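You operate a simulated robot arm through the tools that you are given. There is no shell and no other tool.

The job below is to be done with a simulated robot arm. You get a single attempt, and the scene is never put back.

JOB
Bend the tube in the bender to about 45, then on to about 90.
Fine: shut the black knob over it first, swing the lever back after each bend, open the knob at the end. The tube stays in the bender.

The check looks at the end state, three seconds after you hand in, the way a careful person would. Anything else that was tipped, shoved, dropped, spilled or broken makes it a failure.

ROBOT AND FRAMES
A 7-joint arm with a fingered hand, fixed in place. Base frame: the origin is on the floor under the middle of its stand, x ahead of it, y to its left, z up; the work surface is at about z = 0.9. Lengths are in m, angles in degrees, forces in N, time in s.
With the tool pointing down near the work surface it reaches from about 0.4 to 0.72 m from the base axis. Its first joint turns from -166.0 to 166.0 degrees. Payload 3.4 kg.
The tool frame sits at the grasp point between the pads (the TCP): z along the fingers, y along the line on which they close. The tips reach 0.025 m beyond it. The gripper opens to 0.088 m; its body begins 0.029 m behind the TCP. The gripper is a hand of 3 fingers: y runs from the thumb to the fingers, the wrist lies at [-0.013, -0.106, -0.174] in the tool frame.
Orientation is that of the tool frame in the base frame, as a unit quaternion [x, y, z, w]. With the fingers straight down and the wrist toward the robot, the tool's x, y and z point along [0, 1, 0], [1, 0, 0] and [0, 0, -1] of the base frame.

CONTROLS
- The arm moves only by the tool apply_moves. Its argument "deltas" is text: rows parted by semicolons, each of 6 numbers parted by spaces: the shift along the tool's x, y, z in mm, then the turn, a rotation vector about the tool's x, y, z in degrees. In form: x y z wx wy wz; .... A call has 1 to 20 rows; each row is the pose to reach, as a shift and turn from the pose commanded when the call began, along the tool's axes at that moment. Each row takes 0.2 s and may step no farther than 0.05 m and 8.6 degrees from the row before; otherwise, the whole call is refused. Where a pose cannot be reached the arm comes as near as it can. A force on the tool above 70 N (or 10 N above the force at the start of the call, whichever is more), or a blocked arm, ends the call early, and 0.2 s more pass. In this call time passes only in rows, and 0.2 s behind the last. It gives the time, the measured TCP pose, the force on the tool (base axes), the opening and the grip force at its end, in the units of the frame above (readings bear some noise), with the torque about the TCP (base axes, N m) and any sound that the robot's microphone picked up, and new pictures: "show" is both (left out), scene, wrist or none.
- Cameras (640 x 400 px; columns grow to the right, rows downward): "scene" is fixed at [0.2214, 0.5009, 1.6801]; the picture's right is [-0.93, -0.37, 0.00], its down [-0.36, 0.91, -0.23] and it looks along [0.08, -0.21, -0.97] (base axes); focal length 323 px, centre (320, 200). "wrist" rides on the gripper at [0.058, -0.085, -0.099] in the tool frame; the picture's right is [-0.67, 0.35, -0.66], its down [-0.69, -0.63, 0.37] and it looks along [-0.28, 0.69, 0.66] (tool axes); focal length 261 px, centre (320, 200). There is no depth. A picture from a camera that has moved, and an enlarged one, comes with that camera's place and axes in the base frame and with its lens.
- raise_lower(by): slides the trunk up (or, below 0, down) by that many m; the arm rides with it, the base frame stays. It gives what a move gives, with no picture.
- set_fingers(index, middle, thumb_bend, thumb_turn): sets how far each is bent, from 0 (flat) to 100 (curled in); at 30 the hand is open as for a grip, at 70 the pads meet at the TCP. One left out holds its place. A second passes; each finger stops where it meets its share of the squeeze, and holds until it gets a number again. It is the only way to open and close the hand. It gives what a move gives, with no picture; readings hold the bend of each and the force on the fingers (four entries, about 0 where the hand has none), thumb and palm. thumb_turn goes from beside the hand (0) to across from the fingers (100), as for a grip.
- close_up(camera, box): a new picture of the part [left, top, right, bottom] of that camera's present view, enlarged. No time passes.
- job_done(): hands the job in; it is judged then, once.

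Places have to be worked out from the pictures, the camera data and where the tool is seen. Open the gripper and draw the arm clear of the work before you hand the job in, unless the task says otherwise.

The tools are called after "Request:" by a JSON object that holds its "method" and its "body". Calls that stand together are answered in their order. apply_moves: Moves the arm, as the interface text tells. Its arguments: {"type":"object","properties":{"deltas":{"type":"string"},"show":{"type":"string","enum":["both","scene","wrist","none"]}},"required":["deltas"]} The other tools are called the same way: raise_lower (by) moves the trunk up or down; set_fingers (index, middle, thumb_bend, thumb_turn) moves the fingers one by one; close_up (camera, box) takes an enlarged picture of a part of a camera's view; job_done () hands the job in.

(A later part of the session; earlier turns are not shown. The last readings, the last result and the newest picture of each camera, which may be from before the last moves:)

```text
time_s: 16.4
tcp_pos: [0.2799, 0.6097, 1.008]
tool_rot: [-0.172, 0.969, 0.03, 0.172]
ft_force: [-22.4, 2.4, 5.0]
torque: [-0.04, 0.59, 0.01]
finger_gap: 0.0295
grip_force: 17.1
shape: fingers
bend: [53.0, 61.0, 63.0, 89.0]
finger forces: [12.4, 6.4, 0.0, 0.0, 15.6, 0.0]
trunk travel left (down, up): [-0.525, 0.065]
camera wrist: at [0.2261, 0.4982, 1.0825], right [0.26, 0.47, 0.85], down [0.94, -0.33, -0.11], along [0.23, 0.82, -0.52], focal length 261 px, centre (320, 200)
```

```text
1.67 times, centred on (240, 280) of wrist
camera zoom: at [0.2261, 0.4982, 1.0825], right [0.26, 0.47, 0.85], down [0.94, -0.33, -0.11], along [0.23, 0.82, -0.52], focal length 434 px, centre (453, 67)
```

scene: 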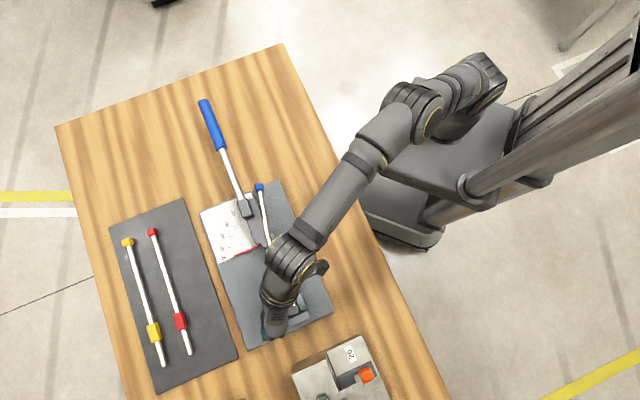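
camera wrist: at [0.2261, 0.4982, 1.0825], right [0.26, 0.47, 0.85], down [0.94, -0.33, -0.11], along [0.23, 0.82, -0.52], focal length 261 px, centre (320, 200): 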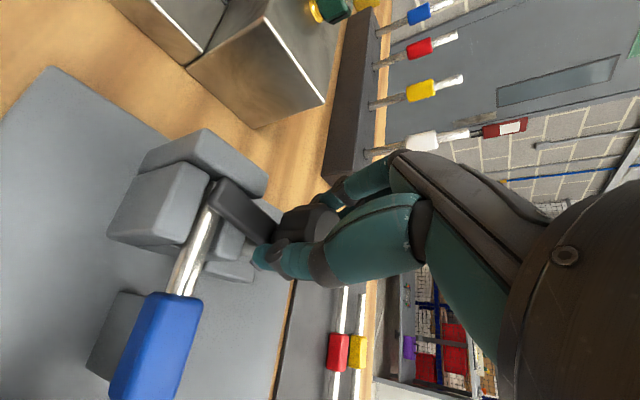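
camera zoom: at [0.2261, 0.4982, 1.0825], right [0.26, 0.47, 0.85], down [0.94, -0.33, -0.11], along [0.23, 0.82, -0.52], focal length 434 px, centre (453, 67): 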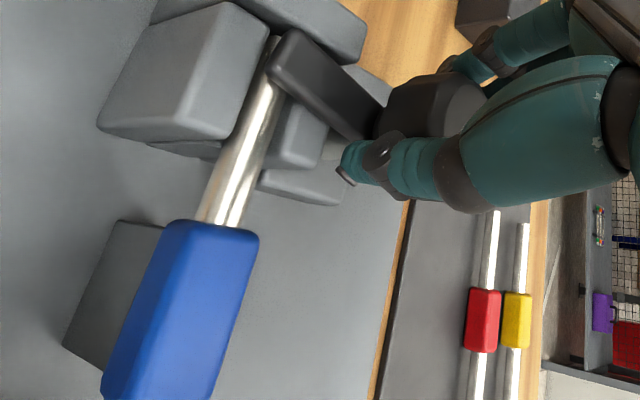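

The tongue now lies over the tube, at about 214°; square across would be 225°. I'll turn about 15° more, easing the side force with a 2 mm shift, and feel for the stop.

Request:
{"method": "apply_moves", "body": {"deltas": "0.9 0.3 -0.3 -2.77 -3.33 -6.97; 1.8 0.7 -0.6 -5.94 -6.63 -13.78", "show": "both"}}

Request:
{"method": "close_up", "body": {"camera": "scene", "box": [220, 270, 350, 350]}}

Request:
{"method": "close_up", "body": {"camera": "wrist", "box": [130, 130, 350, 370]}}

```text
time_s: 17.0
tcp_pos: [0.2784, 0.6075, 1.0083]
tool_rot: [-0.292, 0.928, 0.068, 0.221]
ft_force: [-20.8, -4.0, 0.2]
torque: [-0.27, 0.47, -0.06]
finger_gap: 0.0297
grip_force: 18.1
shape: fingers
bend: [53.0, 62.0, 63.0, 88.0]
finger forces: [12.8, 6.9, 0.0, 0.0, 16.9, 0.1]
trunk travel left (down, up): [-0.525, 0.065]
camera wrist: at [0.2491, 0.4824, 1.0717], right [0.05, 0.46, 0.89], down [1.0, -0.07, -0.02], along [0.05, 0.88, -0.46], focal length 261 px, centre (320, 200)
```

scene: 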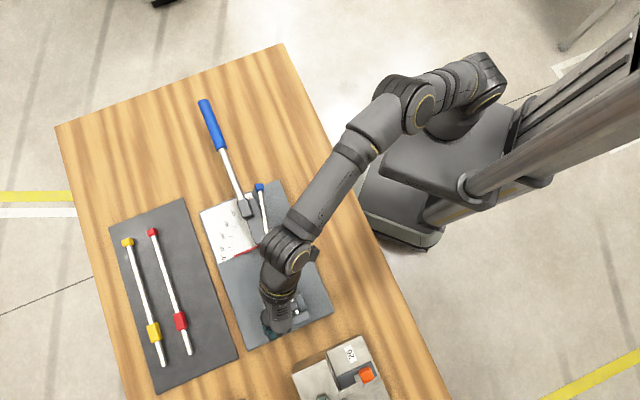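
wrist: 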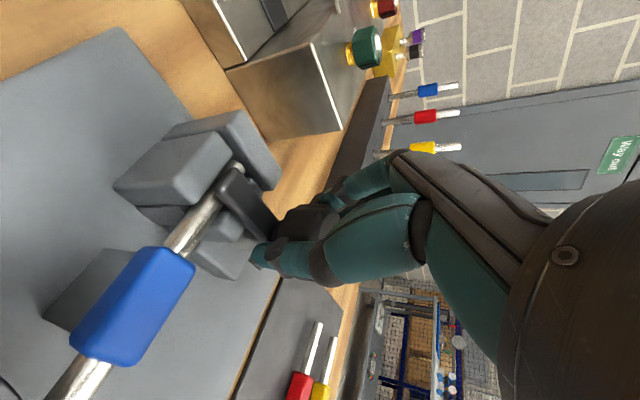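

```text
4.92 times, centred on (285, 310) of scene
camera zoom: at [0.2214, 0.5009, 1.6801], right [-0.93, -0.37, 0.0], down [-0.36, 0.91, -0.23], along [0.08, -0.21, -0.97], focal length 1589 px, centre (492, -342)
```

zoom: 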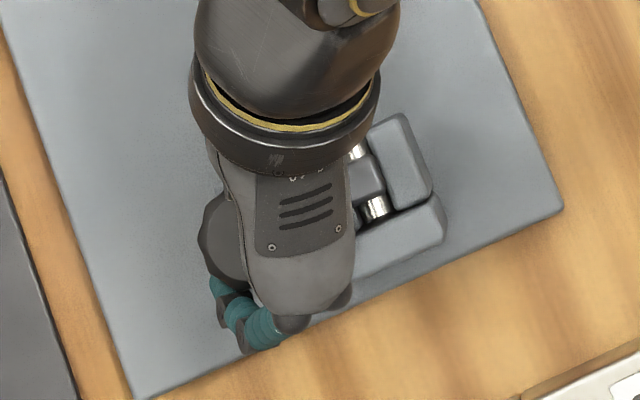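

```text
1.67 times, centred on (240, 250) of wrist
camera zoom: at [0.2491, 0.4824, 1.0717], right [0.05, 0.46, 0.89], down [1.0, -0.07, -0.02], along [0.05, 0.88, -0.46], focal length 434 px, centre (453, 117)
```

zoom: 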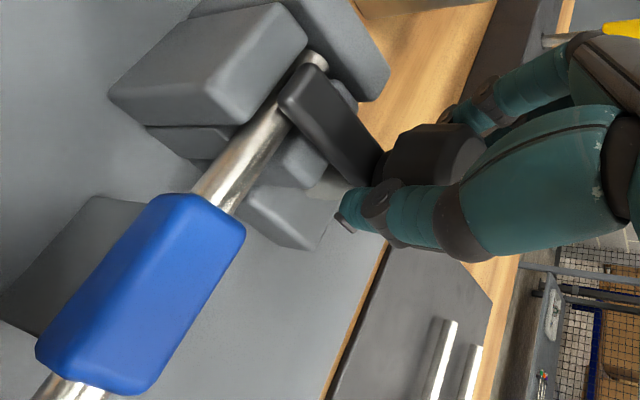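

The tongue now lies square across the tube. I'll open the hand to look at the clamp unobstructed before deciding whether more turning is needed.

Request:
{"method": "set_fingers", "body": {"index": 30, "middle": 30, "thumb_bend": 30, "thumb_turn": 98}}

Request:
{"method": "close_up", "body": {"camera": "wrist", "box": [130, 130, 350, 370]}}

Request:
{"method": "close_up", "body": {"camera": "scene", "box": [220, 270, 350, 350]}}

```text
time_s: 18.0
tcp_pos: [0.2821, 0.6084, 1.0091]
tool_rot: [-0.292, 0.928, 0.07, 0.221]
ft_force: [-0.2, 0.4, 0.4]
torque: [-0.05, 0.0, -0.03]
finger_gap: 0.0845
grip_force: 0.1
shape: fingers
bend: [30.0, 30.0, 30.0, 96.0]
finger forces: [0.0, 0.1, 0.1, 0.0, 0.0, 0.0]
trunk travel left (down, up): [-0.525, 0.065]
```

```text
1.67 times, centred on (240, 250) of wrist
camera zoom: at [0.252, 0.4831, 1.0714], right [0.05, 0.46, 0.89], down [1.0, -0.07, -0.02], along [0.06, 0.89, -0.46], focal length 434 px, centre (453, 117)
```

zoom: 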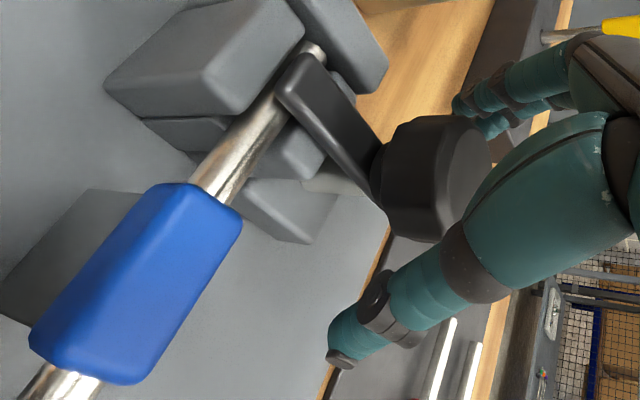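

```text
4.92 times, centred on (285, 310) of scene
camera zoom: at [0.2214, 0.5009, 1.6801], right [-0.93, -0.37, 0.0], down [-0.36, 0.91, -0.23], along [0.08, -0.21, -0.97], focal length 1589 px, centre (492, -342)
```

zoom: 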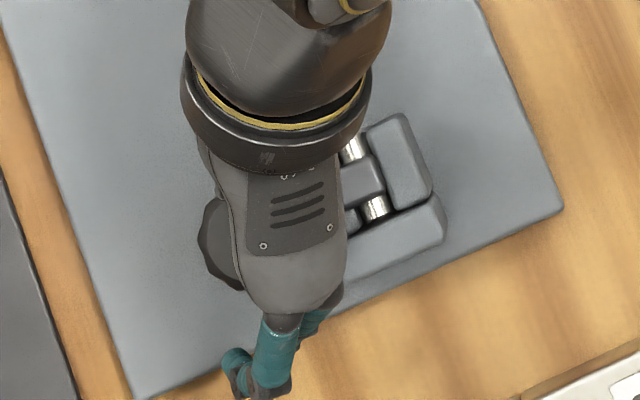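

The tongue stays put over the tube after release. I'll lift straight up off the knob, then swing back toward a neutral pose to view the clamp and lever.

Request:
{"method": "apply_moves", "body": {"deltas": "-11.3 0 -22.3 0 0 0; -22.5 0 -44.7 0 0 0; -18.1 -17.5 -56.9 1.75 3.03 7.36; -13.7 -35 -69.1 3.5 6.05 14.72; -9.2 -52.4 -81.3 5.24 9.08 22.08; -4.8 -69.9 -93.6 6.99 12.1 29.44; -0.4 -87.4 -105.8 8.74 15.13 36.79; 4 -104.9 -118 10.49 18.15 44.15; 8.5 -122.3 -130.2 12.23 21.18 51.51; 12.9 -139.8 -142.4 13.98 24.2 58.87", "show": "both"}}

Request:
{"method": "close_up", "body": {"camera": "scene", "box": [220, 270, 350, 350]}}

Request:
{"method": "close_up", "body": {"camera": "wrist", "box": [100, 100, 320, 300]}}

```text
time_s: 20.2
tcp_pos: [0.3, 0.4509, 1.1317]
tool_rot: [0.218, 0.976, 0.001, 0.0]
ft_force: [-0.9, -0.3, -1.4]
torque: [0.02, -0.02, -0.01]
finger_gap: 0.0846
grip_force: 0.1
shape: fingers
bend: [30.0, 30.0, 30.0, 96.0]
finger forces: [0.1, 0.0, 0.1, 0.0, 0.0, 0.0]
trunk travel left (down, up): [-0.525, 0.065]
camera wrist: at [0.2124, 0.3981, 1.2318], right [0.75, 0.03, 0.66], down [0.35, -0.86, -0.37], along [0.55, 0.51, -0.66], focal length 261 px, centre (320, 200)
```

scene: 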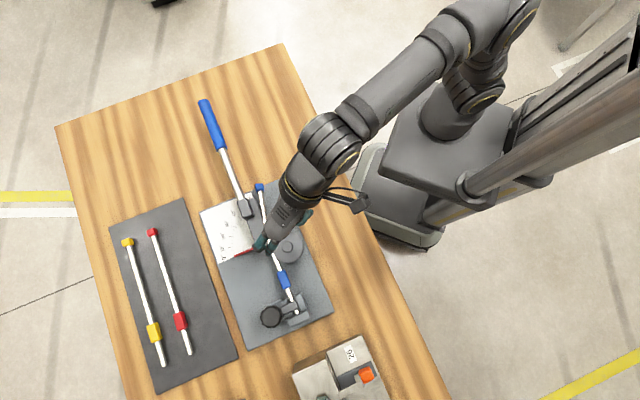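
wrist: 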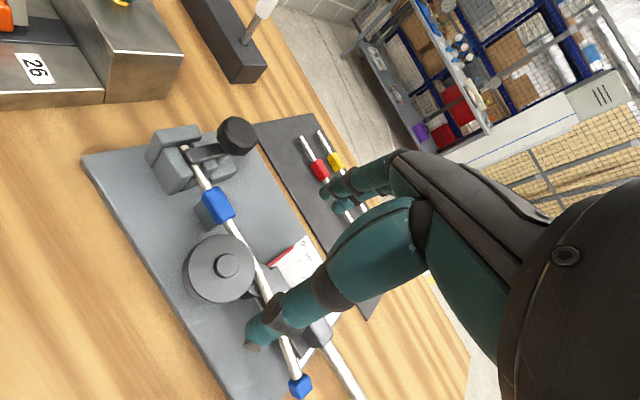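

```text
4.92 times, centred on (285, 310) of scene
camera zoom: at [0.2214, 0.5009, 1.6801], right [-0.93, -0.37, 0.0], down [-0.36, 0.91, -0.23], along [0.08, -0.21, -0.97], focal length 1589 px, centre (492, -342)
```

zoom: 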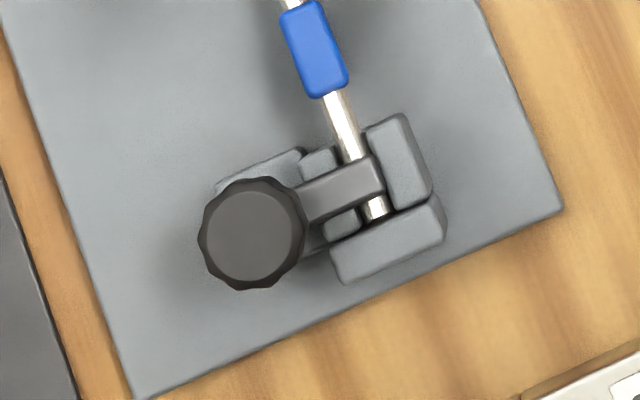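

```text
2.00 times, centred on (210, 200) of wrist
camera zoom: at [0.2124, 0.3981, 1.2318], right [0.75, 0.03, 0.66], down [0.35, -0.86, -0.37], along [0.55, 0.51, -0.66], focal length 521 px, centre (540, 200)
```

zoom: 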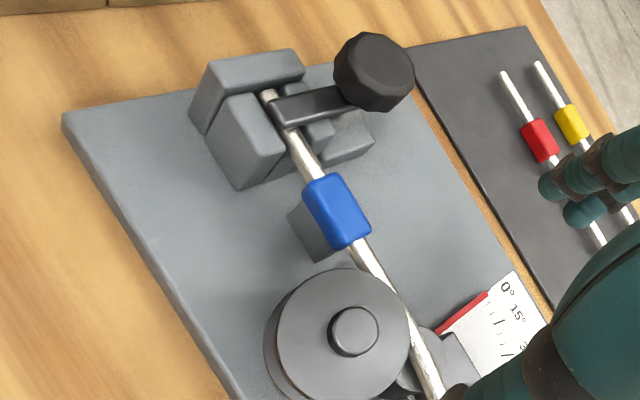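

The clamp tongue lies squarely across the tube. Next is the lever: rod axis parallel to the tube at about 45°, z ≈ 0.967, with the pivot near (0.361, 0.4725). I'll move above the rod about 0.2 m out from the pivot, at (0.514, 0.343, 1.05), yaw 45 so the hand straddles it.

Request:
{"method": "apply_moves", "body": {"deltas": "-40 -1.1 13.6 0 0 3.3; -79.9 -2.2 27.2 0 0 6.6; -119.9 -3.4 40.8 0 0 9.9; -159.9 -4.5 54.5 0 0 13.2; -199.8 -5.6 68.1 0 0 16.5; -239.8 -6.7 81.7 0 0 19.8", "show": "both"}}

Request:
{"method": "close_up", "body": {"camera": "wrist", "box": [160, 160, 420, 400]}}

Request:
{"method": "close_up", "body": {"camera": "scene", "box": [180, 90, 320, 190]}}

```text
time_s: 21.6
tcp_pos: [0.5183, 0.3451, 1.0512]
tool_rot: [0.382, 0.924, 0.0, 0.001]
ft_force: [-1.0, 0.1, 0.2]
torque: [-0.03, 0.01, 0.02]
finger_gap: 0.0845
grip_force: 0.1
shape: fingers
bend: [30.0, 30.0, 30.0, 96.0]
finger forces: [0.0, 0.0, 0.0, 0.0, 0.0, 0.0]
trunk travel left (down, up): [-0.525, 0.065]
camera wrist: at [0.4179, 0.3249, 1.1494], right [0.72, -0.23, 0.66], down [0.04, -0.93, -0.37], along [0.69, 0.29, -0.66], focal length 261 px, centre (320, 200)
```

scene: 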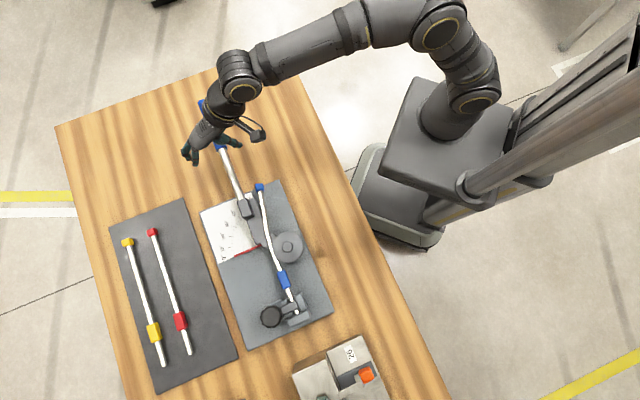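
wrist: 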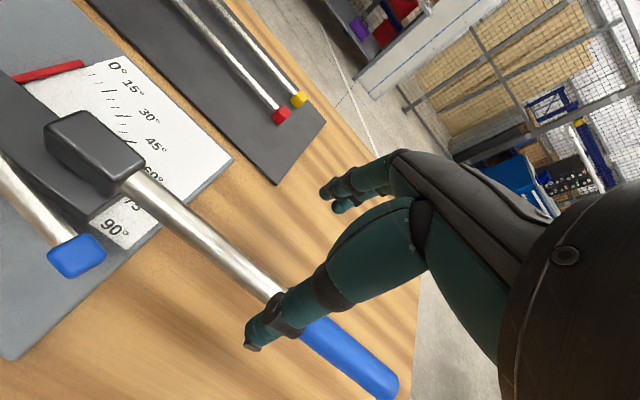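

```text
1.67 times, centred on (290, 280) of wrist
camera zoom: at [0.4179, 0.3249, 1.1494], right [0.72, -0.23, 0.66], down [0.04, -0.93, -0.37], along [0.69, 0.29, -0.66], focal length 434 px, centre (370, 67)
```

zoom: 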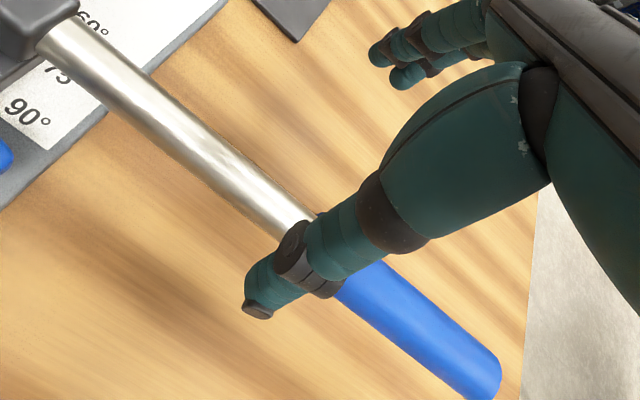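

```text
4.00 times, centred on (250, 140) of scene
camera zoom: at [0.2214, 0.5009, 1.6801], right [-0.93, -0.37, 0.0], down [-0.36, 0.91, -0.23], along [0.08, -0.21, -0.97], focal length 1291 px, centre (600, 440)
```

zoom: 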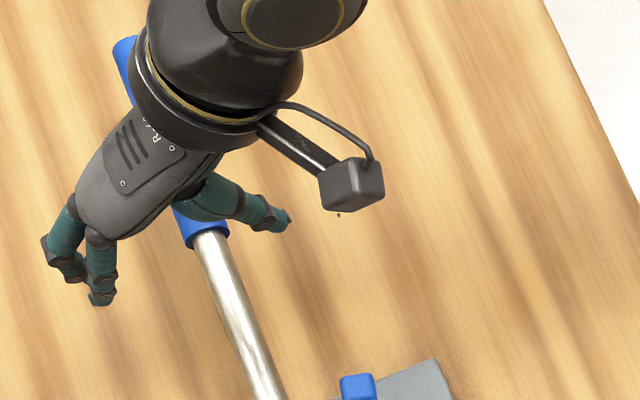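

The hand straddles the rod in the scene view (rod directly beneath the grasp point, axis z ≈ 0.96). I'll lower so the rod sits near the palm, with tips about 25 mm above the table.

Request:
{"method": "apply_moves", "body": {"deltas": "0 0 33 0 0 0; 0 -1 66 0 0 0; 0 -2 88 0 0 0; 0 -2 99 0 0 0", "show": "both"}}

Request:
{"method": "close_up", "body": {"camera": "wrist", "box": [160, 160, 420, 400]}}

Request:
{"method": "close_up", "body": {"camera": "scene", "box": [180, 90, 320, 190]}}

```text
time_s: 22.6
tcp_pos: [0.5135, 0.3421, 0.9486]
tool_rot: [0.381, 0.924, 0.0, 0.0]
ft_force: [-0.2, -0.8, 0.4]
torque: [0.0, -0.03, 0.0]
finger_gap: 0.0843
grip_force: 0.0
shape: fingers
bend: [30.0, 30.0, 30.0, 96.0]
finger forces: [0.0, 0.0, 0.0, 0.0, 0.0, 0.1]
trunk travel left (down, up): [-0.525, 0.065]
camera wrist: at [0.4136, 0.3211, 1.0484], right [0.72, -0.23, 0.66], down [0.04, -0.93, -0.37], along [0.69, 0.29, -0.66], focal length 261 px, centre (320, 200)
```

scene: 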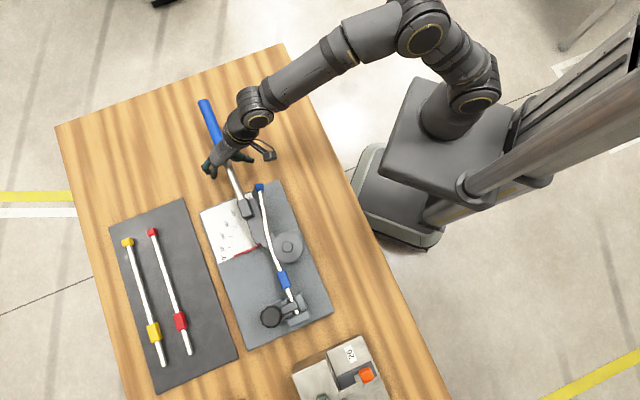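
wrist: 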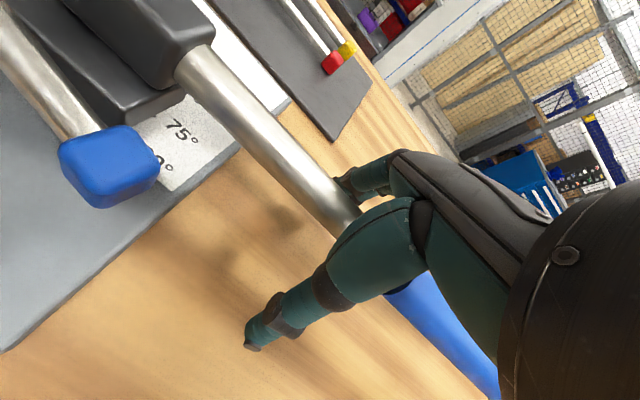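

```text
1.67 times, centred on (290, 280) of wrist
camera zoom: at [0.4136, 0.3211, 1.0484], right [0.72, -0.23, 0.66], down [0.04, -0.93, -0.37], along [0.69, 0.29, -0.66], focal length 434 px, centre (370, 67)
```

zoom: 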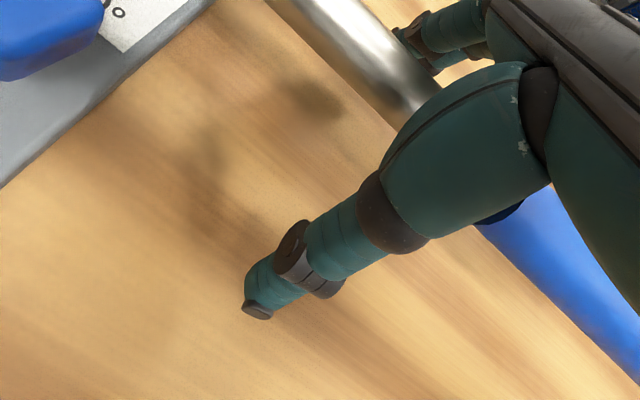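

```text
4.00 times, centred on (250, 140) of scene
camera zoom: at [0.2214, 0.5009, 1.6801], right [-0.93, -0.37, 0.0], down [-0.36, 0.91, -0.23], along [0.08, -0.21, -0.97], focal length 1291 px, centre (600, 440)
```

zoom: 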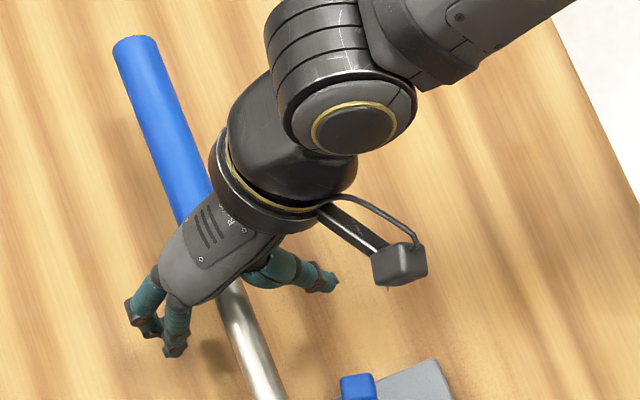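

The rod now lies between thumb and fingers close to the palm. I'll part-close the hand to cage it without squeezing.

Request:
{"method": "set_fingers", "body": {"index": 56, "middle": 56, "thumb_bend": 56}}

Request:
{"method": "close_up", "body": {"camera": "wrist", "box": [240, 130, 460, 330]}}

Request:
{"method": "close_up", "body": {"camera": "scene", "box": [180, 90, 320, 190]}}

```text
time_s: 23.6
tcp_pos: [0.5139, 0.3404, 0.9484]
tool_rot: [0.382, 0.924, 0.0, 0.0]
ft_force: [-0.9, -0.1, -0.7]
torque: [0.01, 0.0, -0.01]
finger_gap: 0.0289
grip_force: 0.0
shape: fingers
bend: [56.0, 56.0, 56.0, 99.0]
finger forces: [0.0, 0.1, 0.0, 0.1, 0.1, 0.0]
trunk travel left (down, up): [-0.525, 0.065]
```

```text
2.00 times, centred on (350, 230) of wrist
camera zoom: at [0.4136, 0.3211, 1.0489], right [0.72, -0.23, 0.66], down [0.04, -0.93, -0.37], along [0.69, 0.29, -0.66], focal length 521 px, centre (260, 140)
```

zoom: 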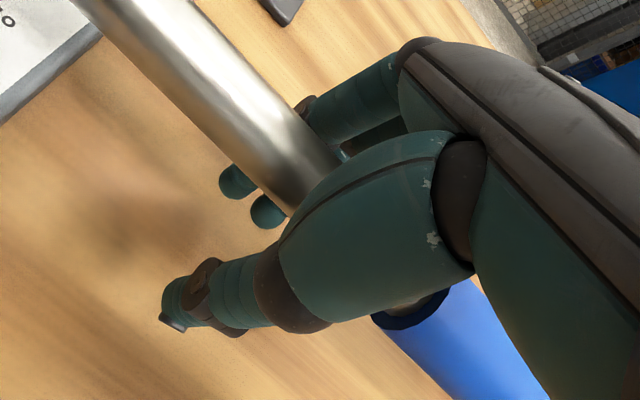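

```text
4.00 times, centred on (250, 140) of scene
camera zoom: at [0.2214, 0.5009, 1.6801], right [-0.93, -0.37, 0.0], down [-0.36, 0.91, -0.23], along [0.08, -0.21, -0.97], focal length 1291 px, centre (600, 440)
```

zoom: 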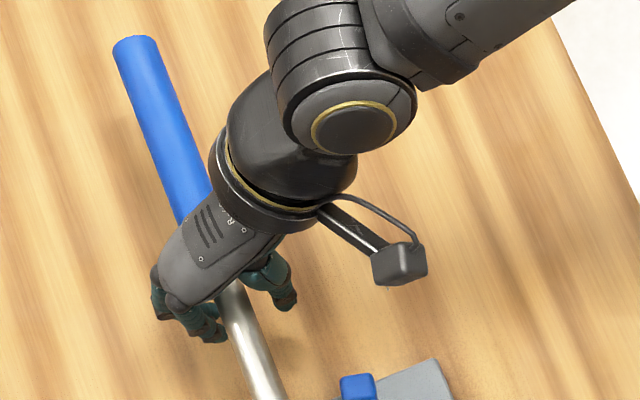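

The fingers curl round the rod without touching it. I'll start the clockwise swing about the pivot with yaw following, 12° in small rows.

Request:
{"method": "apply_moves", "body": {"deltas": "-0.6 -14 0 0 0 4; -0.2 -28 0 0 0 8; 1.1 -41.9 0 0 0 12", "show": "both"}}

Request:
{"method": "close_up", "body": {"camera": "scene", "box": [180, 150, 340, 270]}}

```text
time_s: 24.4
tcp_pos: [0.4845, 0.3125, 0.9478]
tool_rot: [0.477, 0.879, 0.001, -0.001]
ft_force: [-0.4, 0.3, -0.4]
torque: [0.0, 0.01, 0.01]
finger_gap: 0.0288
grip_force: 0.1
shape: fingers
bend: [56.0, 56.0, 56.0, 99.0]
finger forces: [0.1, 0.0, 0.1, 0.1, 0.1, 0.0]
trunk travel left (down, up): [-0.525, 0.065]
camera wrist: at [0.3806, 0.3136, 1.0479], right [0.66, -0.37, 0.66], down [-0.15, -0.92, -0.37], along [0.74, 0.14, -0.66], focal length 261 px, centre (320, 200)
```

scene: 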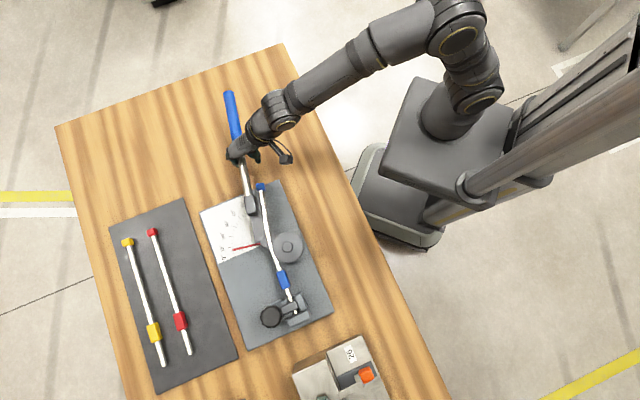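
wrist: 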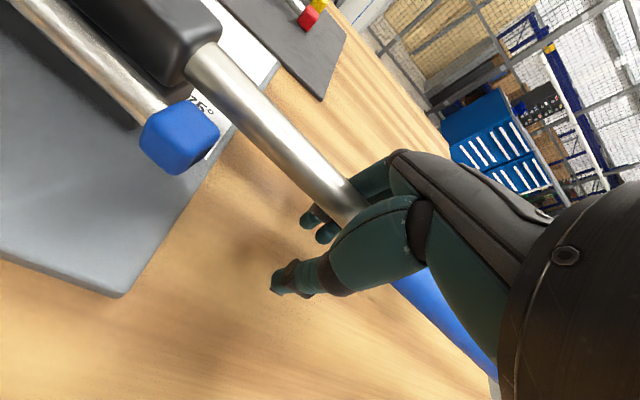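

```text
3.33 times, centred on (260, 210) of scene
camera zoom: at [0.2214, 0.5009, 1.6801], right [-0.93, -0.37, 0.0], down [-0.36, 0.91, -0.23], along [0.08, -0.21, -0.97], focal length 1076 px, centre (520, 167)
```

zoom: 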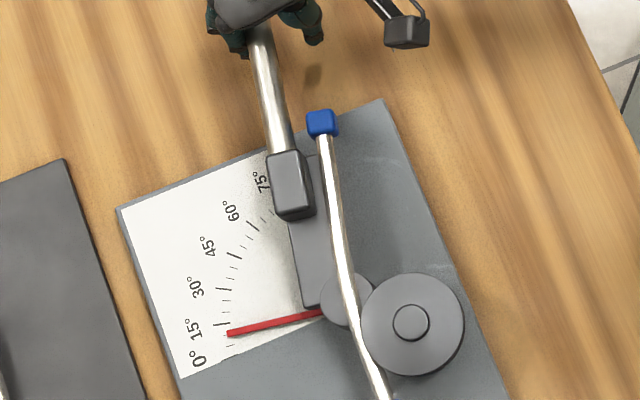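

Pointer is at roughly 9–10°, the swing is free so far, and the tube hasn't moved yet. I'll continue 12° more, now expecting contact with the tube.

Request:
{"method": "apply_moves", "body": {"deltas": "-0.6 -14 0 0 0 4; -0.2 -28 0 0 0 8; 1.1 -41.9 0 0 0 12", "show": "scene"}}

Request:
{"method": "close_up", "body": {"camera": "scene", "box": [180, 150, 340, 270]}}

```text
time_s: 25.2
tcp_pos: [0.4489, 0.2911, 0.9484]
tool_rot: [0.566, 0.824, 0.0, 0.001]
ft_force: [7.9, 3.5, 0.7]
torque: [-0.02, 0.12, -0.05]
finger_gap: 0.0341
grip_force: 4.3
shape: fingers
bend: [50.0, 56.0, 56.0, 99.0]
finger forces: [8.8, 0.0, 0.0, 0.1, 0.0, 0.1]
trunk travel left (down, up): [-0.525, 0.065]
```

scene: 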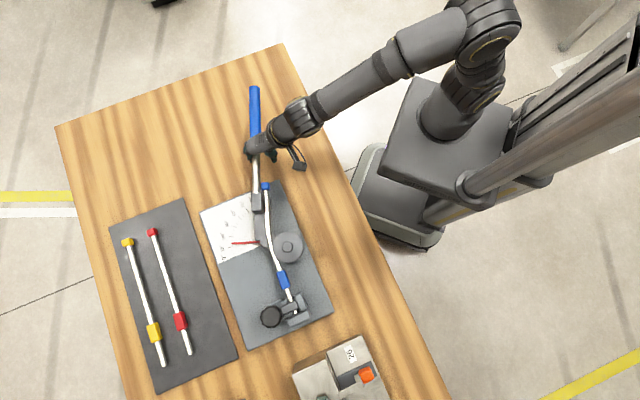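

```text
3.33 times, centred on (260, 210) of scene
camera zoom: at [0.2214, 0.5009, 1.6801], right [-0.93, -0.37, 0.0], down [-0.36, 0.91, -0.23], along [0.08, -0.21, -0.97], focal length 1076 px, centre (520, 167)
```

zoom: 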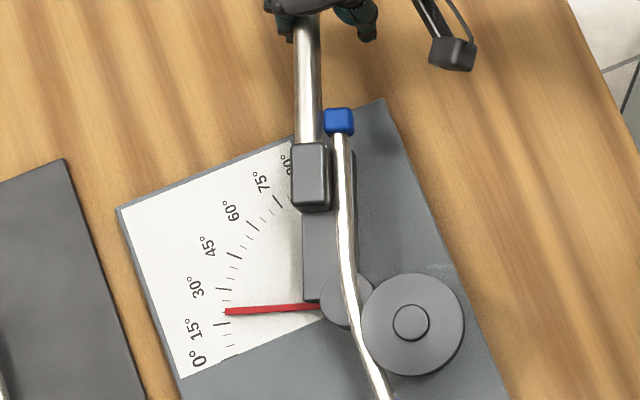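

The lever now pushes the tube: pointer about 18°, force only 9 N. I'll continue another 15° in 3° rows.

Request:
{"method": "apply_moves", "body": {"deltas": "-0.5 -10.5 0 0 0 3; -0.5 -21 0 0 0 6; 0 -31.5 0 0 0 9; 1.1 -41.9 0 0 0 12; 2.8 -52.3 0 0 0 15", "show": "scene"}}

Request:
{"method": "close_up", "body": {"camera": "scene", "box": [180, 150, 340, 270]}}

```text
time_s: 26.4
tcp_pos: [0.3973, 0.2736, 0.9476]
tool_rot: [0.669, 0.743, 0.0, 0.0]
ft_force: [12.0, -0.1, 3.9]
torque: [0.04, 0.21, -0.12]
finger_gap: 0.0347
grip_force: 5.8
shape: fingers
bend: [49.0, 56.0, 56.0, 99.0]
finger forces: [11.5, 0.0, 0.1, 0.1, 0.0, 0.0]
trunk travel left (down, up): [-0.525, 0.065]
```

scene: 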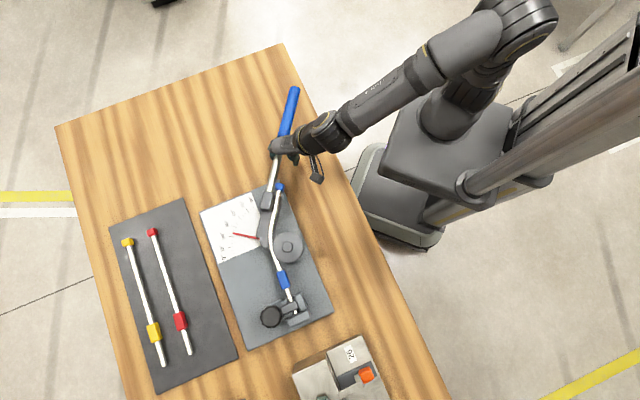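

```text
3.33 times, centred on (260, 210) of scene
camera zoom: at [0.2214, 0.5009, 1.6801], right [-0.93, -0.37, 0.0], down [-0.36, 0.91, -0.23], along [0.08, -0.21, -0.97], focal length 1076 px, centre (520, 167)
```

zoom: 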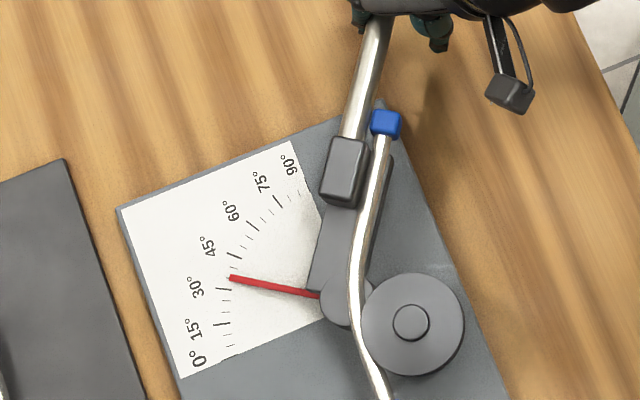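

Pointer about 33°, force 12 N, with the lever lagging the hand by about 6°. I'll advance 12° more to bring the pointer to about 45.

Request:
{"method": "apply_moves", "body": {"deltas": "-0.5 -10.5 0 0 0 3; -0.5 -21 0 0 0 6; 0 -31.5 0 0 0 9; 1.1 -41.9 0 0 0 12", "show": "scene"}}

Request:
{"method": "close_up", "body": {"camera": "scene", "box": [180, 150, 340, 270]}}

Request:
{"method": "close_up", "body": {"camera": "scene", "box": [220, 200, 290, 260]}}

```text
time_s: 27.4
tcp_pos: [0.3546, 0.27, 0.9493]
tool_rot: [0.743, 0.669, 0.0, -0.001]
ft_force: [11.6, -5.9, -0.6]
torque: [0.08, 0.26, -0.15]
finger_gap: 0.0346
grip_force: 6.2
shape: fingers
bend: [49.0, 56.0, 56.0, 99.0]
finger forces: [11.6, 0.0, 0.0, 0.1, 0.1, 0.0]
trunk travel left (down, up): [-0.525, 0.065]
```

scene: 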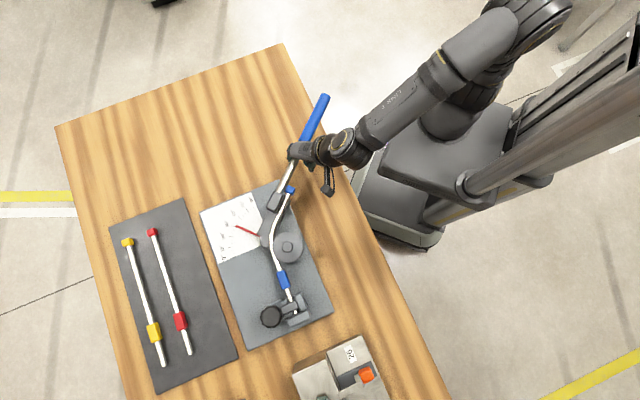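

```text
3.33 times, centred on (260, 210) of scene
camera zoom: at [0.2214, 0.5009, 1.6801], right [-0.93, -0.37, 0.0], down [-0.36, 0.91, -0.23], along [0.08, -0.21, -0.97], focal length 1076 px, centre (520, 167)
```

zoom: 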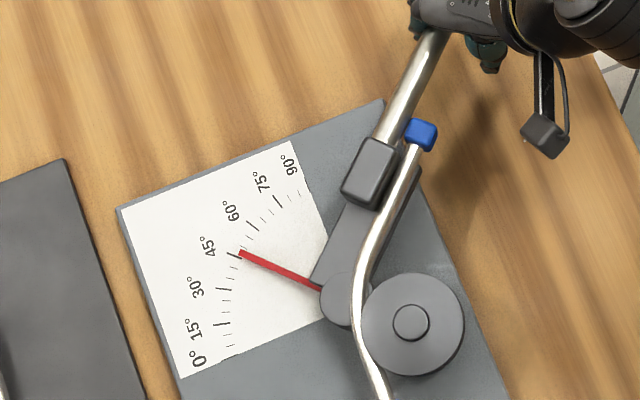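

```text
6.67 times, centred on (255, 230) of scene
camera zoom: at [0.2214, 0.5009, 1.6801], right [-0.93, -0.37, 0.0], down [-0.36, 0.91, -0.23], along [0.08, -0.21, -0.97], focal length 2151 px, centre (753, 0)
```

zoom: 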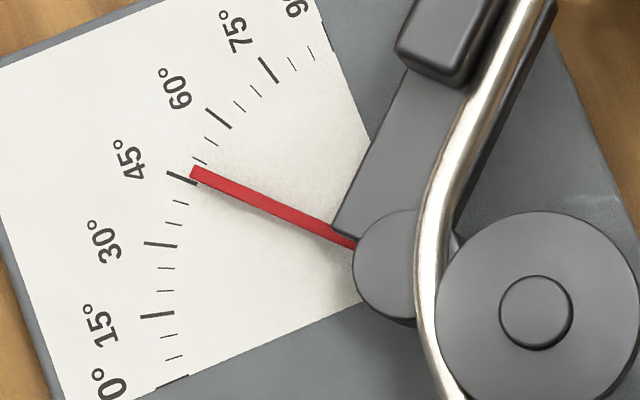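

Pointer sits at about 46. Now I'll swing back partway and see how far the tube springs back when the lever leaves it.

Request:
{"method": "apply_moves", "body": {"deltas": "1.6 13.9 0 0 0 -4; 4.1 27.7 0 0 0 -8; 7.6 41.2 0 0 0 -12; 12.1 54.5 0 0 0 -16; 17.4 67.5 0 0 0 -20; 23.6 80 0 0 0 -24", "show": "scene"}}

Request:
{"method": "close_up", "body": {"camera": "scene", "box": [180, 150, 340, 270]}}

Request:
{"method": "close_up", "body": {"camera": "scene", "box": [240, 180, 310, 330]}}

```text
time_s: 28.8
tcp_pos: [0.4397, 0.2854, 0.9494]
tool_rot: [0.586, 0.81, 0.001, 0.001]
ft_force: [0.3, 0.3, -0.6]
torque: [0.01, 0.0, 0.0]
finger_gap: 0.0291
grip_force: 0.2
shape: fingers
bend: [56.0, 56.0, 56.0, 99.0]
finger forces: [0.0, 0.0, 0.0, 0.0, 0.0, 0.0]
trunk travel left (down, up): [-0.525, 0.065]
```

scene: 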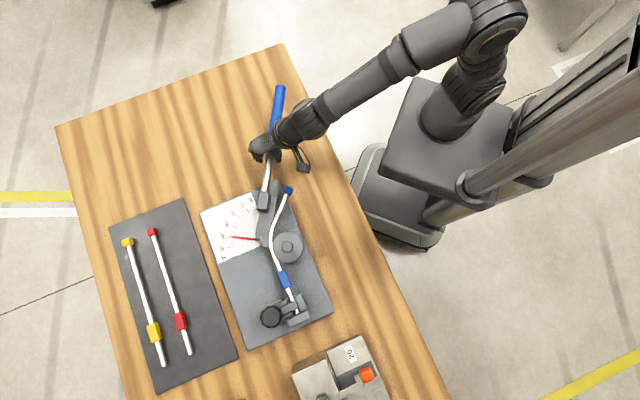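

```text
3.33 times, centred on (260, 210) of scene
camera zoom: at [0.2214, 0.5009, 1.6801], right [-0.93, -0.37, 0.0], down [-0.36, 0.91, -0.23], along [0.08, -0.21, -0.97], focal length 1076 px, centre (520, 167)
```

zoom: 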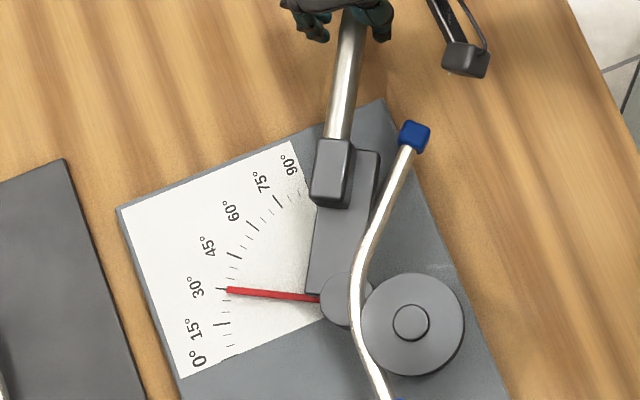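

```text
2.67 times, centred on (275, 255) of scene
camera zoom: at [0.2214, 0.5009, 1.6801], right [-0.93, -0.37, 0.0], down [-0.36, 0.91, -0.23], along [0.08, -0.21, -0.97], focal length 860 px, centre (440, 53)
```

zoom: 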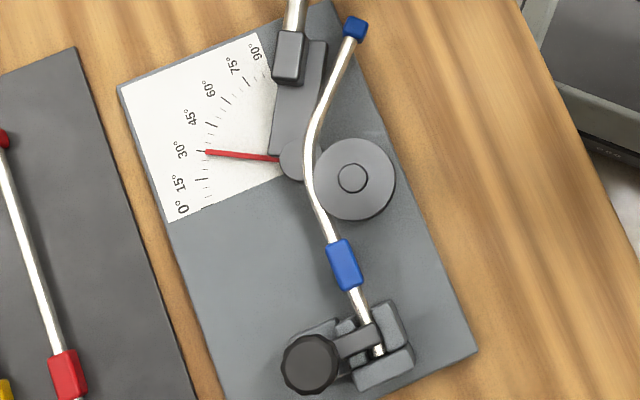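

The tube sprang back only slightly (its cap moved about 5 mm, roughly 2°). I'll zoom in on the tube to measure its angle precisely.

Request:
{"method": "close_up", "body": {"camera": "scene", "box": [255, 182, 303, 212]}}

Request:
{"method": "close_up", "body": {"camera": "scene", "box": [255, 210, 303, 240]}}

Request:
{"method": "close_up", "body": {"camera": "scene", "box": [262, 250, 310, 280]}}

Request:
{"method": "close_up", "body": {"camera": "scene", "box": [270, 285, 318, 315]}}

```text
13.33 times, centred on (279, 197) of scene
camera zoom: at [0.2214, 0.5009, 1.6801], right [-0.93, -0.37, 0.0], down [-0.36, 0.91, -0.23], along [0.08, -0.21, -0.97], focal length 4302 px, centre (867, 240)
```

zoom: 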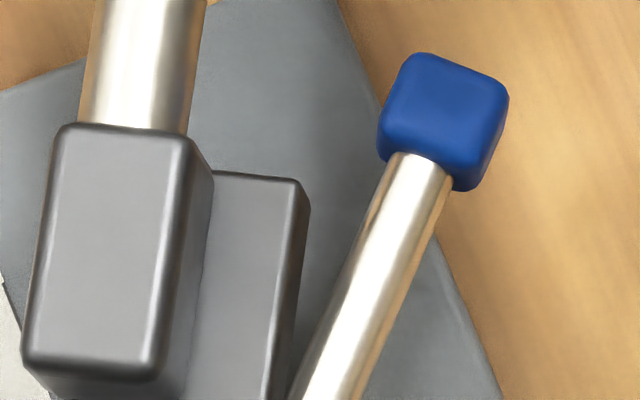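

```text
13.33 times, centred on (279, 225) of scene
camera zoom: at [0.2214, 0.5009, 1.6801], right [-0.93, -0.37, 0.0], down [-0.36, 0.91, -0.23], along [0.08, -0.21, -0.97], focal length 4302 px, centre (867, -133)
```

zoom: 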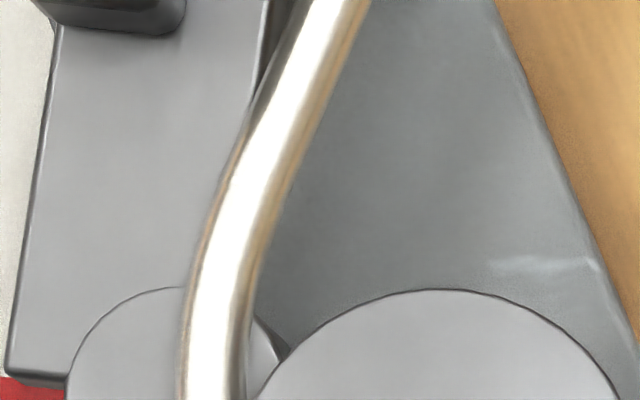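

```text
13.33 times, centred on (286, 265) of scene
camera zoom: at [0.2214, 0.5009, 1.6801], right [-0.93, -0.37, 0.0], down [-0.36, 0.91, -0.23], along [0.08, -0.21, -0.97], focal length 4302 px, centre (773, -667)
```

zoom: 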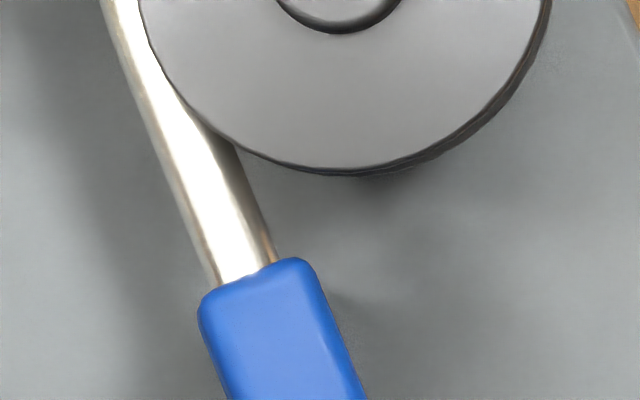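

```text
13.33 times, centred on (294, 300) of scene
camera zoom: at [0.2214, 0.5009, 1.6801], right [-0.93, -0.37, 0.0], down [-0.36, 0.91, -0.23], along [0.08, -0.21, -0.97], focal length 4302 px, centre (667, -1133)
```

zoom: 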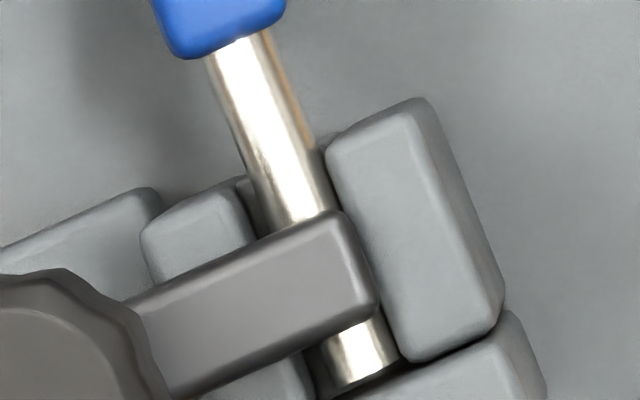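

Measured from the zooms, the clamped part runs at −45.7° and the free part at −88.6°, so the tube is at about 43° after springback. I'll bend about 2.5° further than before so it settles at 45.

Request:
{"method": "apply_moves", "body": {"deltas": "-0.6 -14 0 0 0 4; -0.2 -28 0 0 0 8; 1.1 -41.9 0 0 0 12; 3.4 -55.7 0 0 0 16; 6.7 -69.3 0 0 0 20; 9.8 -79.4 0 0 0 23; 12.1 -86 0 0 0 25; 14.1 -90.9 0 0 0 26.5; 14.1 -90.9 0 0 0 26.5", "show": "scene"}}

Request:
{"method": "close_up", "body": {"camera": "scene", "box": [220, 200, 290, 260]}}

Request:
{"method": "close_up", "body": {"camera": "scene", "box": [255, 182, 303, 212]}}

```text
time_s: 30.8
tcp_pos: [0.3479, 0.2702, 0.9512]
tool_rot: [0.757, 0.654, 0.0, -0.001]
ft_force: [10.9, 0.8, 6.4]
torque: [-0.01, 0.08, -0.04]
finger_gap: 0.0348
grip_force: 5.7
shape: fingers
bend: [49.0, 56.0, 56.0, 99.0]
finger forces: [12.2, 0.0, 0.1, 0.0, 0.0, 0.1]
trunk travel left (down, up): [-0.525, 0.065]
```

scene: 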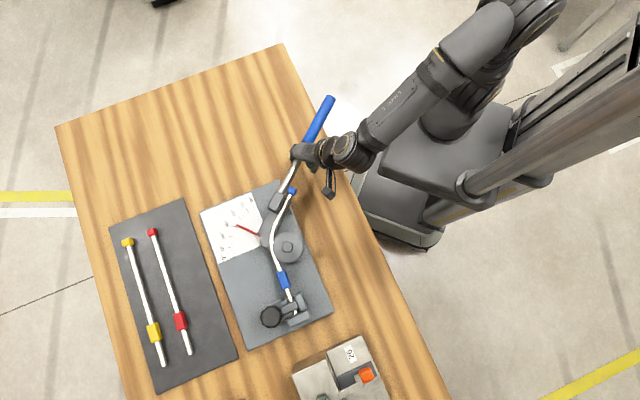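

```text
6.67 times, centred on (255, 230) of scene
camera zoom: at [0.2214, 0.5009, 1.6801], right [-0.93, -0.37, 0.0], down [-0.36, 0.91, -0.23], along [0.08, -0.21, -0.97], focal length 2151 px, centre (753, 0)
```

zoom: 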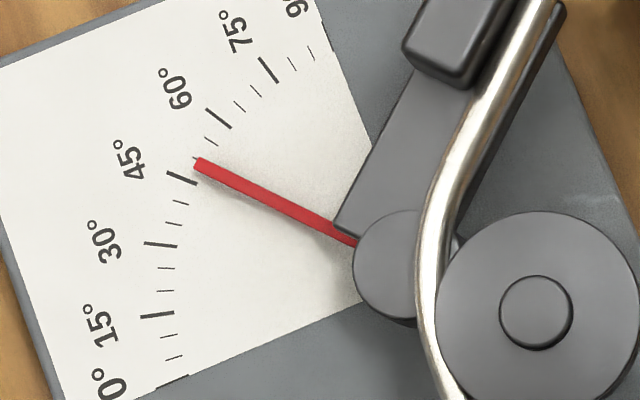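

```text
13.33 times, centred on (279, 197) of scene
camera zoom: at [0.2214, 0.5009, 1.6801], right [-0.93, -0.37, 0.0], down [-0.36, 0.91, -0.23], along [0.08, -0.21, -0.97], focal length 4302 px, centre (867, 240)
```

zoom: 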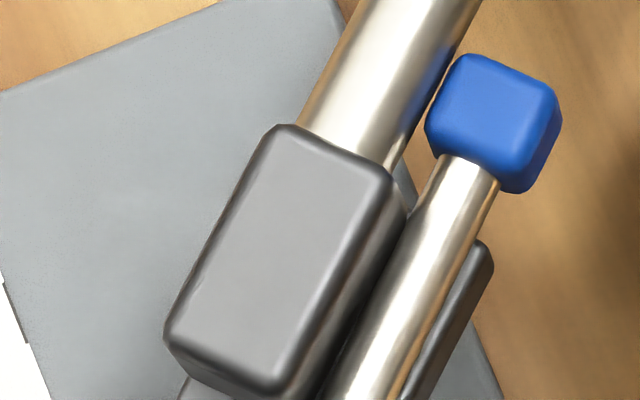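

The cap position implies about 46.8° under load, so about 45° after release. Now I'll swing the lever all the way back to 0 with the thumb side.

Request:
{"method": "apply_moves", "body": {"deltas": "1.6 13.9 0 0 0 -4; 4.1 27.7 0 0 0 -8; 7.6 41.2 0 0 0 -12; 12.1 54.5 0 0 0 -16; 17.4 67.5 0 0 0 -20; 23.6 80 0 0 0 -24; 30.7 92.1 0 0 0 -28; 38.7 103.6 0 0 0 -32; 47.4 114.6 0 0 0 -36; 56.8 125 0 0 0 -40; 66.9 134.5 0 0 0 -44; 77.8 143.4 0 0 0 -48; 89.2 151.6 0 0 0 -52; 98.1 157.1 0 0 0 -55", "show": "scene"}}

Request:
{"method": "close_up", "body": {"camera": "scene", "box": [200, 190, 270, 260]}}

Request:
{"method": "close_up", "body": {"camera": "scene", "box": [255, 182, 303, 212]}}

```text
time_s: 33.8
tcp_pos: [0.5178, 0.3459, 0.9501]
tool_rot: [0.369, 0.93, 0.0, 0.0]
ft_force: [-0.5, 1.1, 0.8]
torque: [-0.03, -0.02, -0.01]
finger_gap: 0.0291
grip_force: 0.2
shape: fingers
bend: [56.0, 56.0, 55.0, 98.0]
finger forces: [0.0, 0.0, 0.0, 0.0, 0.5, 0.0]
trunk travel left (down, up): [-0.525, 0.065]
```

scene: 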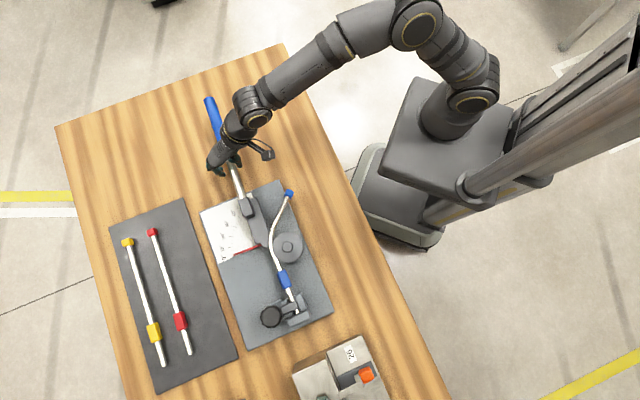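

```text
5.71 times, centred on (235, 225) of scene
camera zoom: at [0.2214, 0.5009, 1.6801], right [-0.93, -0.37, 0.0], down [-0.36, 0.91, -0.23], along [0.08, -0.21, -0.97], focal length 1844 px, centre (806, 57)
```

zoom: 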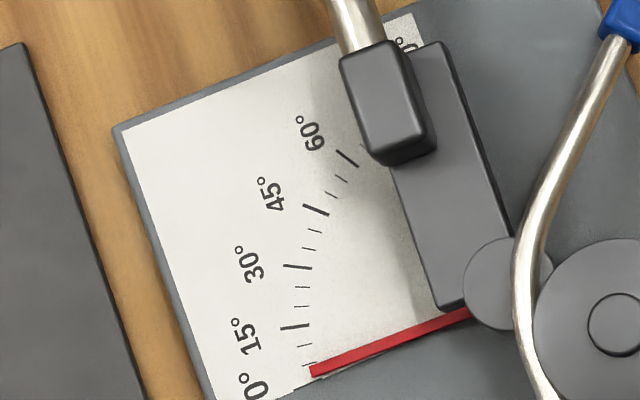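

```text
13.33 times, centred on (279, 197) of scene
camera zoom: at [0.2214, 0.5009, 1.6801], right [-0.93, -0.37, 0.0], down [-0.36, 0.91, -0.23], along [0.08, -0.21, -0.97], focal length 4302 px, centre (867, 240)
```

zoom: 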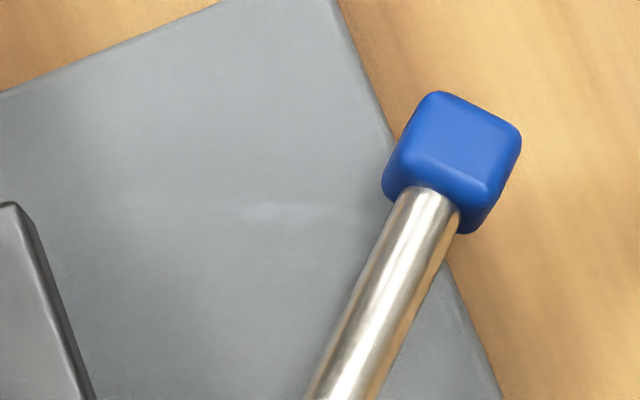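

The lever is almost at 0. The cap seems to have shifted a little along the tube direction, so I'll check the tube and the clamp more closely before moving on.

Request:
{"method": "close_up", "body": {"camera": "scene", "box": [270, 285, 318, 315]}}

Request:
{"method": "close_up", "body": {"camera": "scene", "box": [255, 210, 303, 240]}}

Request:
{"method": "close_up", "body": {"camera": "scene", "box": [262, 250, 310, 280]}}

Request:
{"method": "close_up", "body": {"camera": "scene", "box": [240, 180, 320, 330]}}

```text
13.33 times, centred on (294, 300) of scene
camera zoom: at [0.2214, 0.5009, 1.6801], right [-0.93, -0.37, 0.0], down [-0.36, 0.91, -0.23], along [0.08, -0.21, -0.97], focal length 4302 px, centre (667, -1133)
```

zoom: 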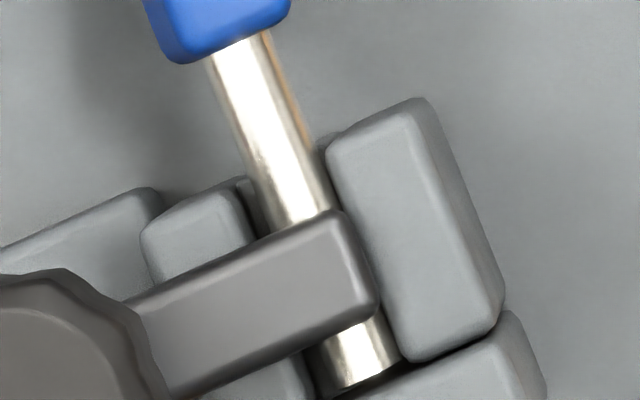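

```text
13.33 times, centred on (279, 225) of scene
camera zoom: at [0.2214, 0.5009, 1.6801], right [-0.93, -0.37, 0.0], down [-0.36, 0.91, -0.23], along [0.08, -0.21, -0.97], focal length 4302 px, centre (867, -133)
```

zoom: 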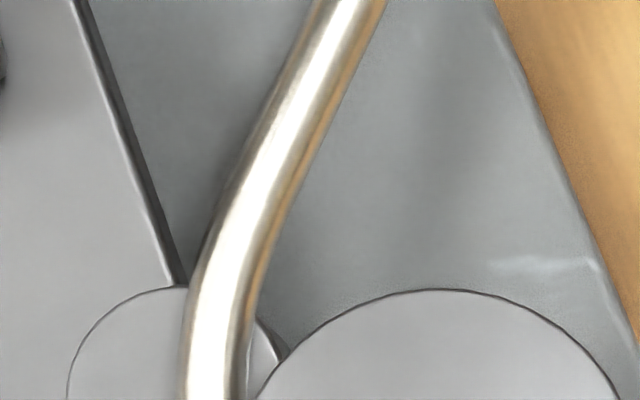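

```text
13.33 times, centred on (286, 265) of scene
camera zoom: at [0.2214, 0.5009, 1.6801], right [-0.93, -0.37, 0.0], down [-0.36, 0.91, -0.23], along [0.08, -0.21, -0.97], focal length 4302 px, centre (773, -667)
```

zoom: 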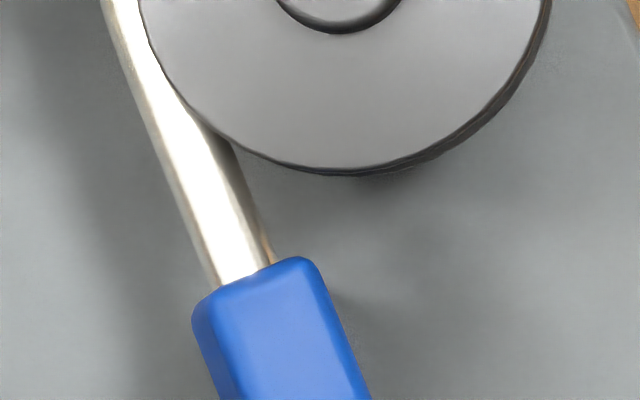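

```text
2.67 times, centred on (280, 255) of scene
camera zoom: at [0.2214, 0.5009, 1.6801], right [-0.93, -0.37, 0.0], down [-0.36, 0.91, -0.23], along [0.08, -0.21, -0.97], focal length 860 px, centre (427, 53)
```

zoom: 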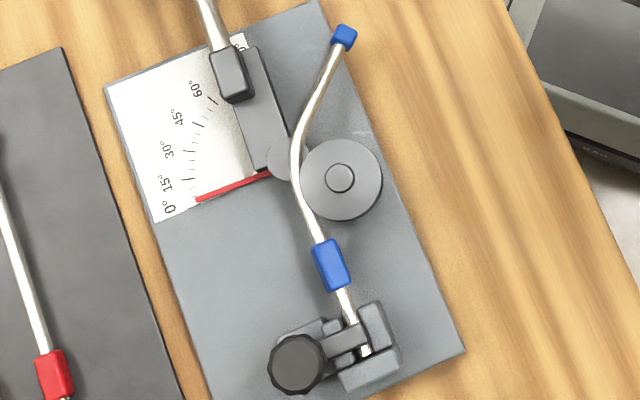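

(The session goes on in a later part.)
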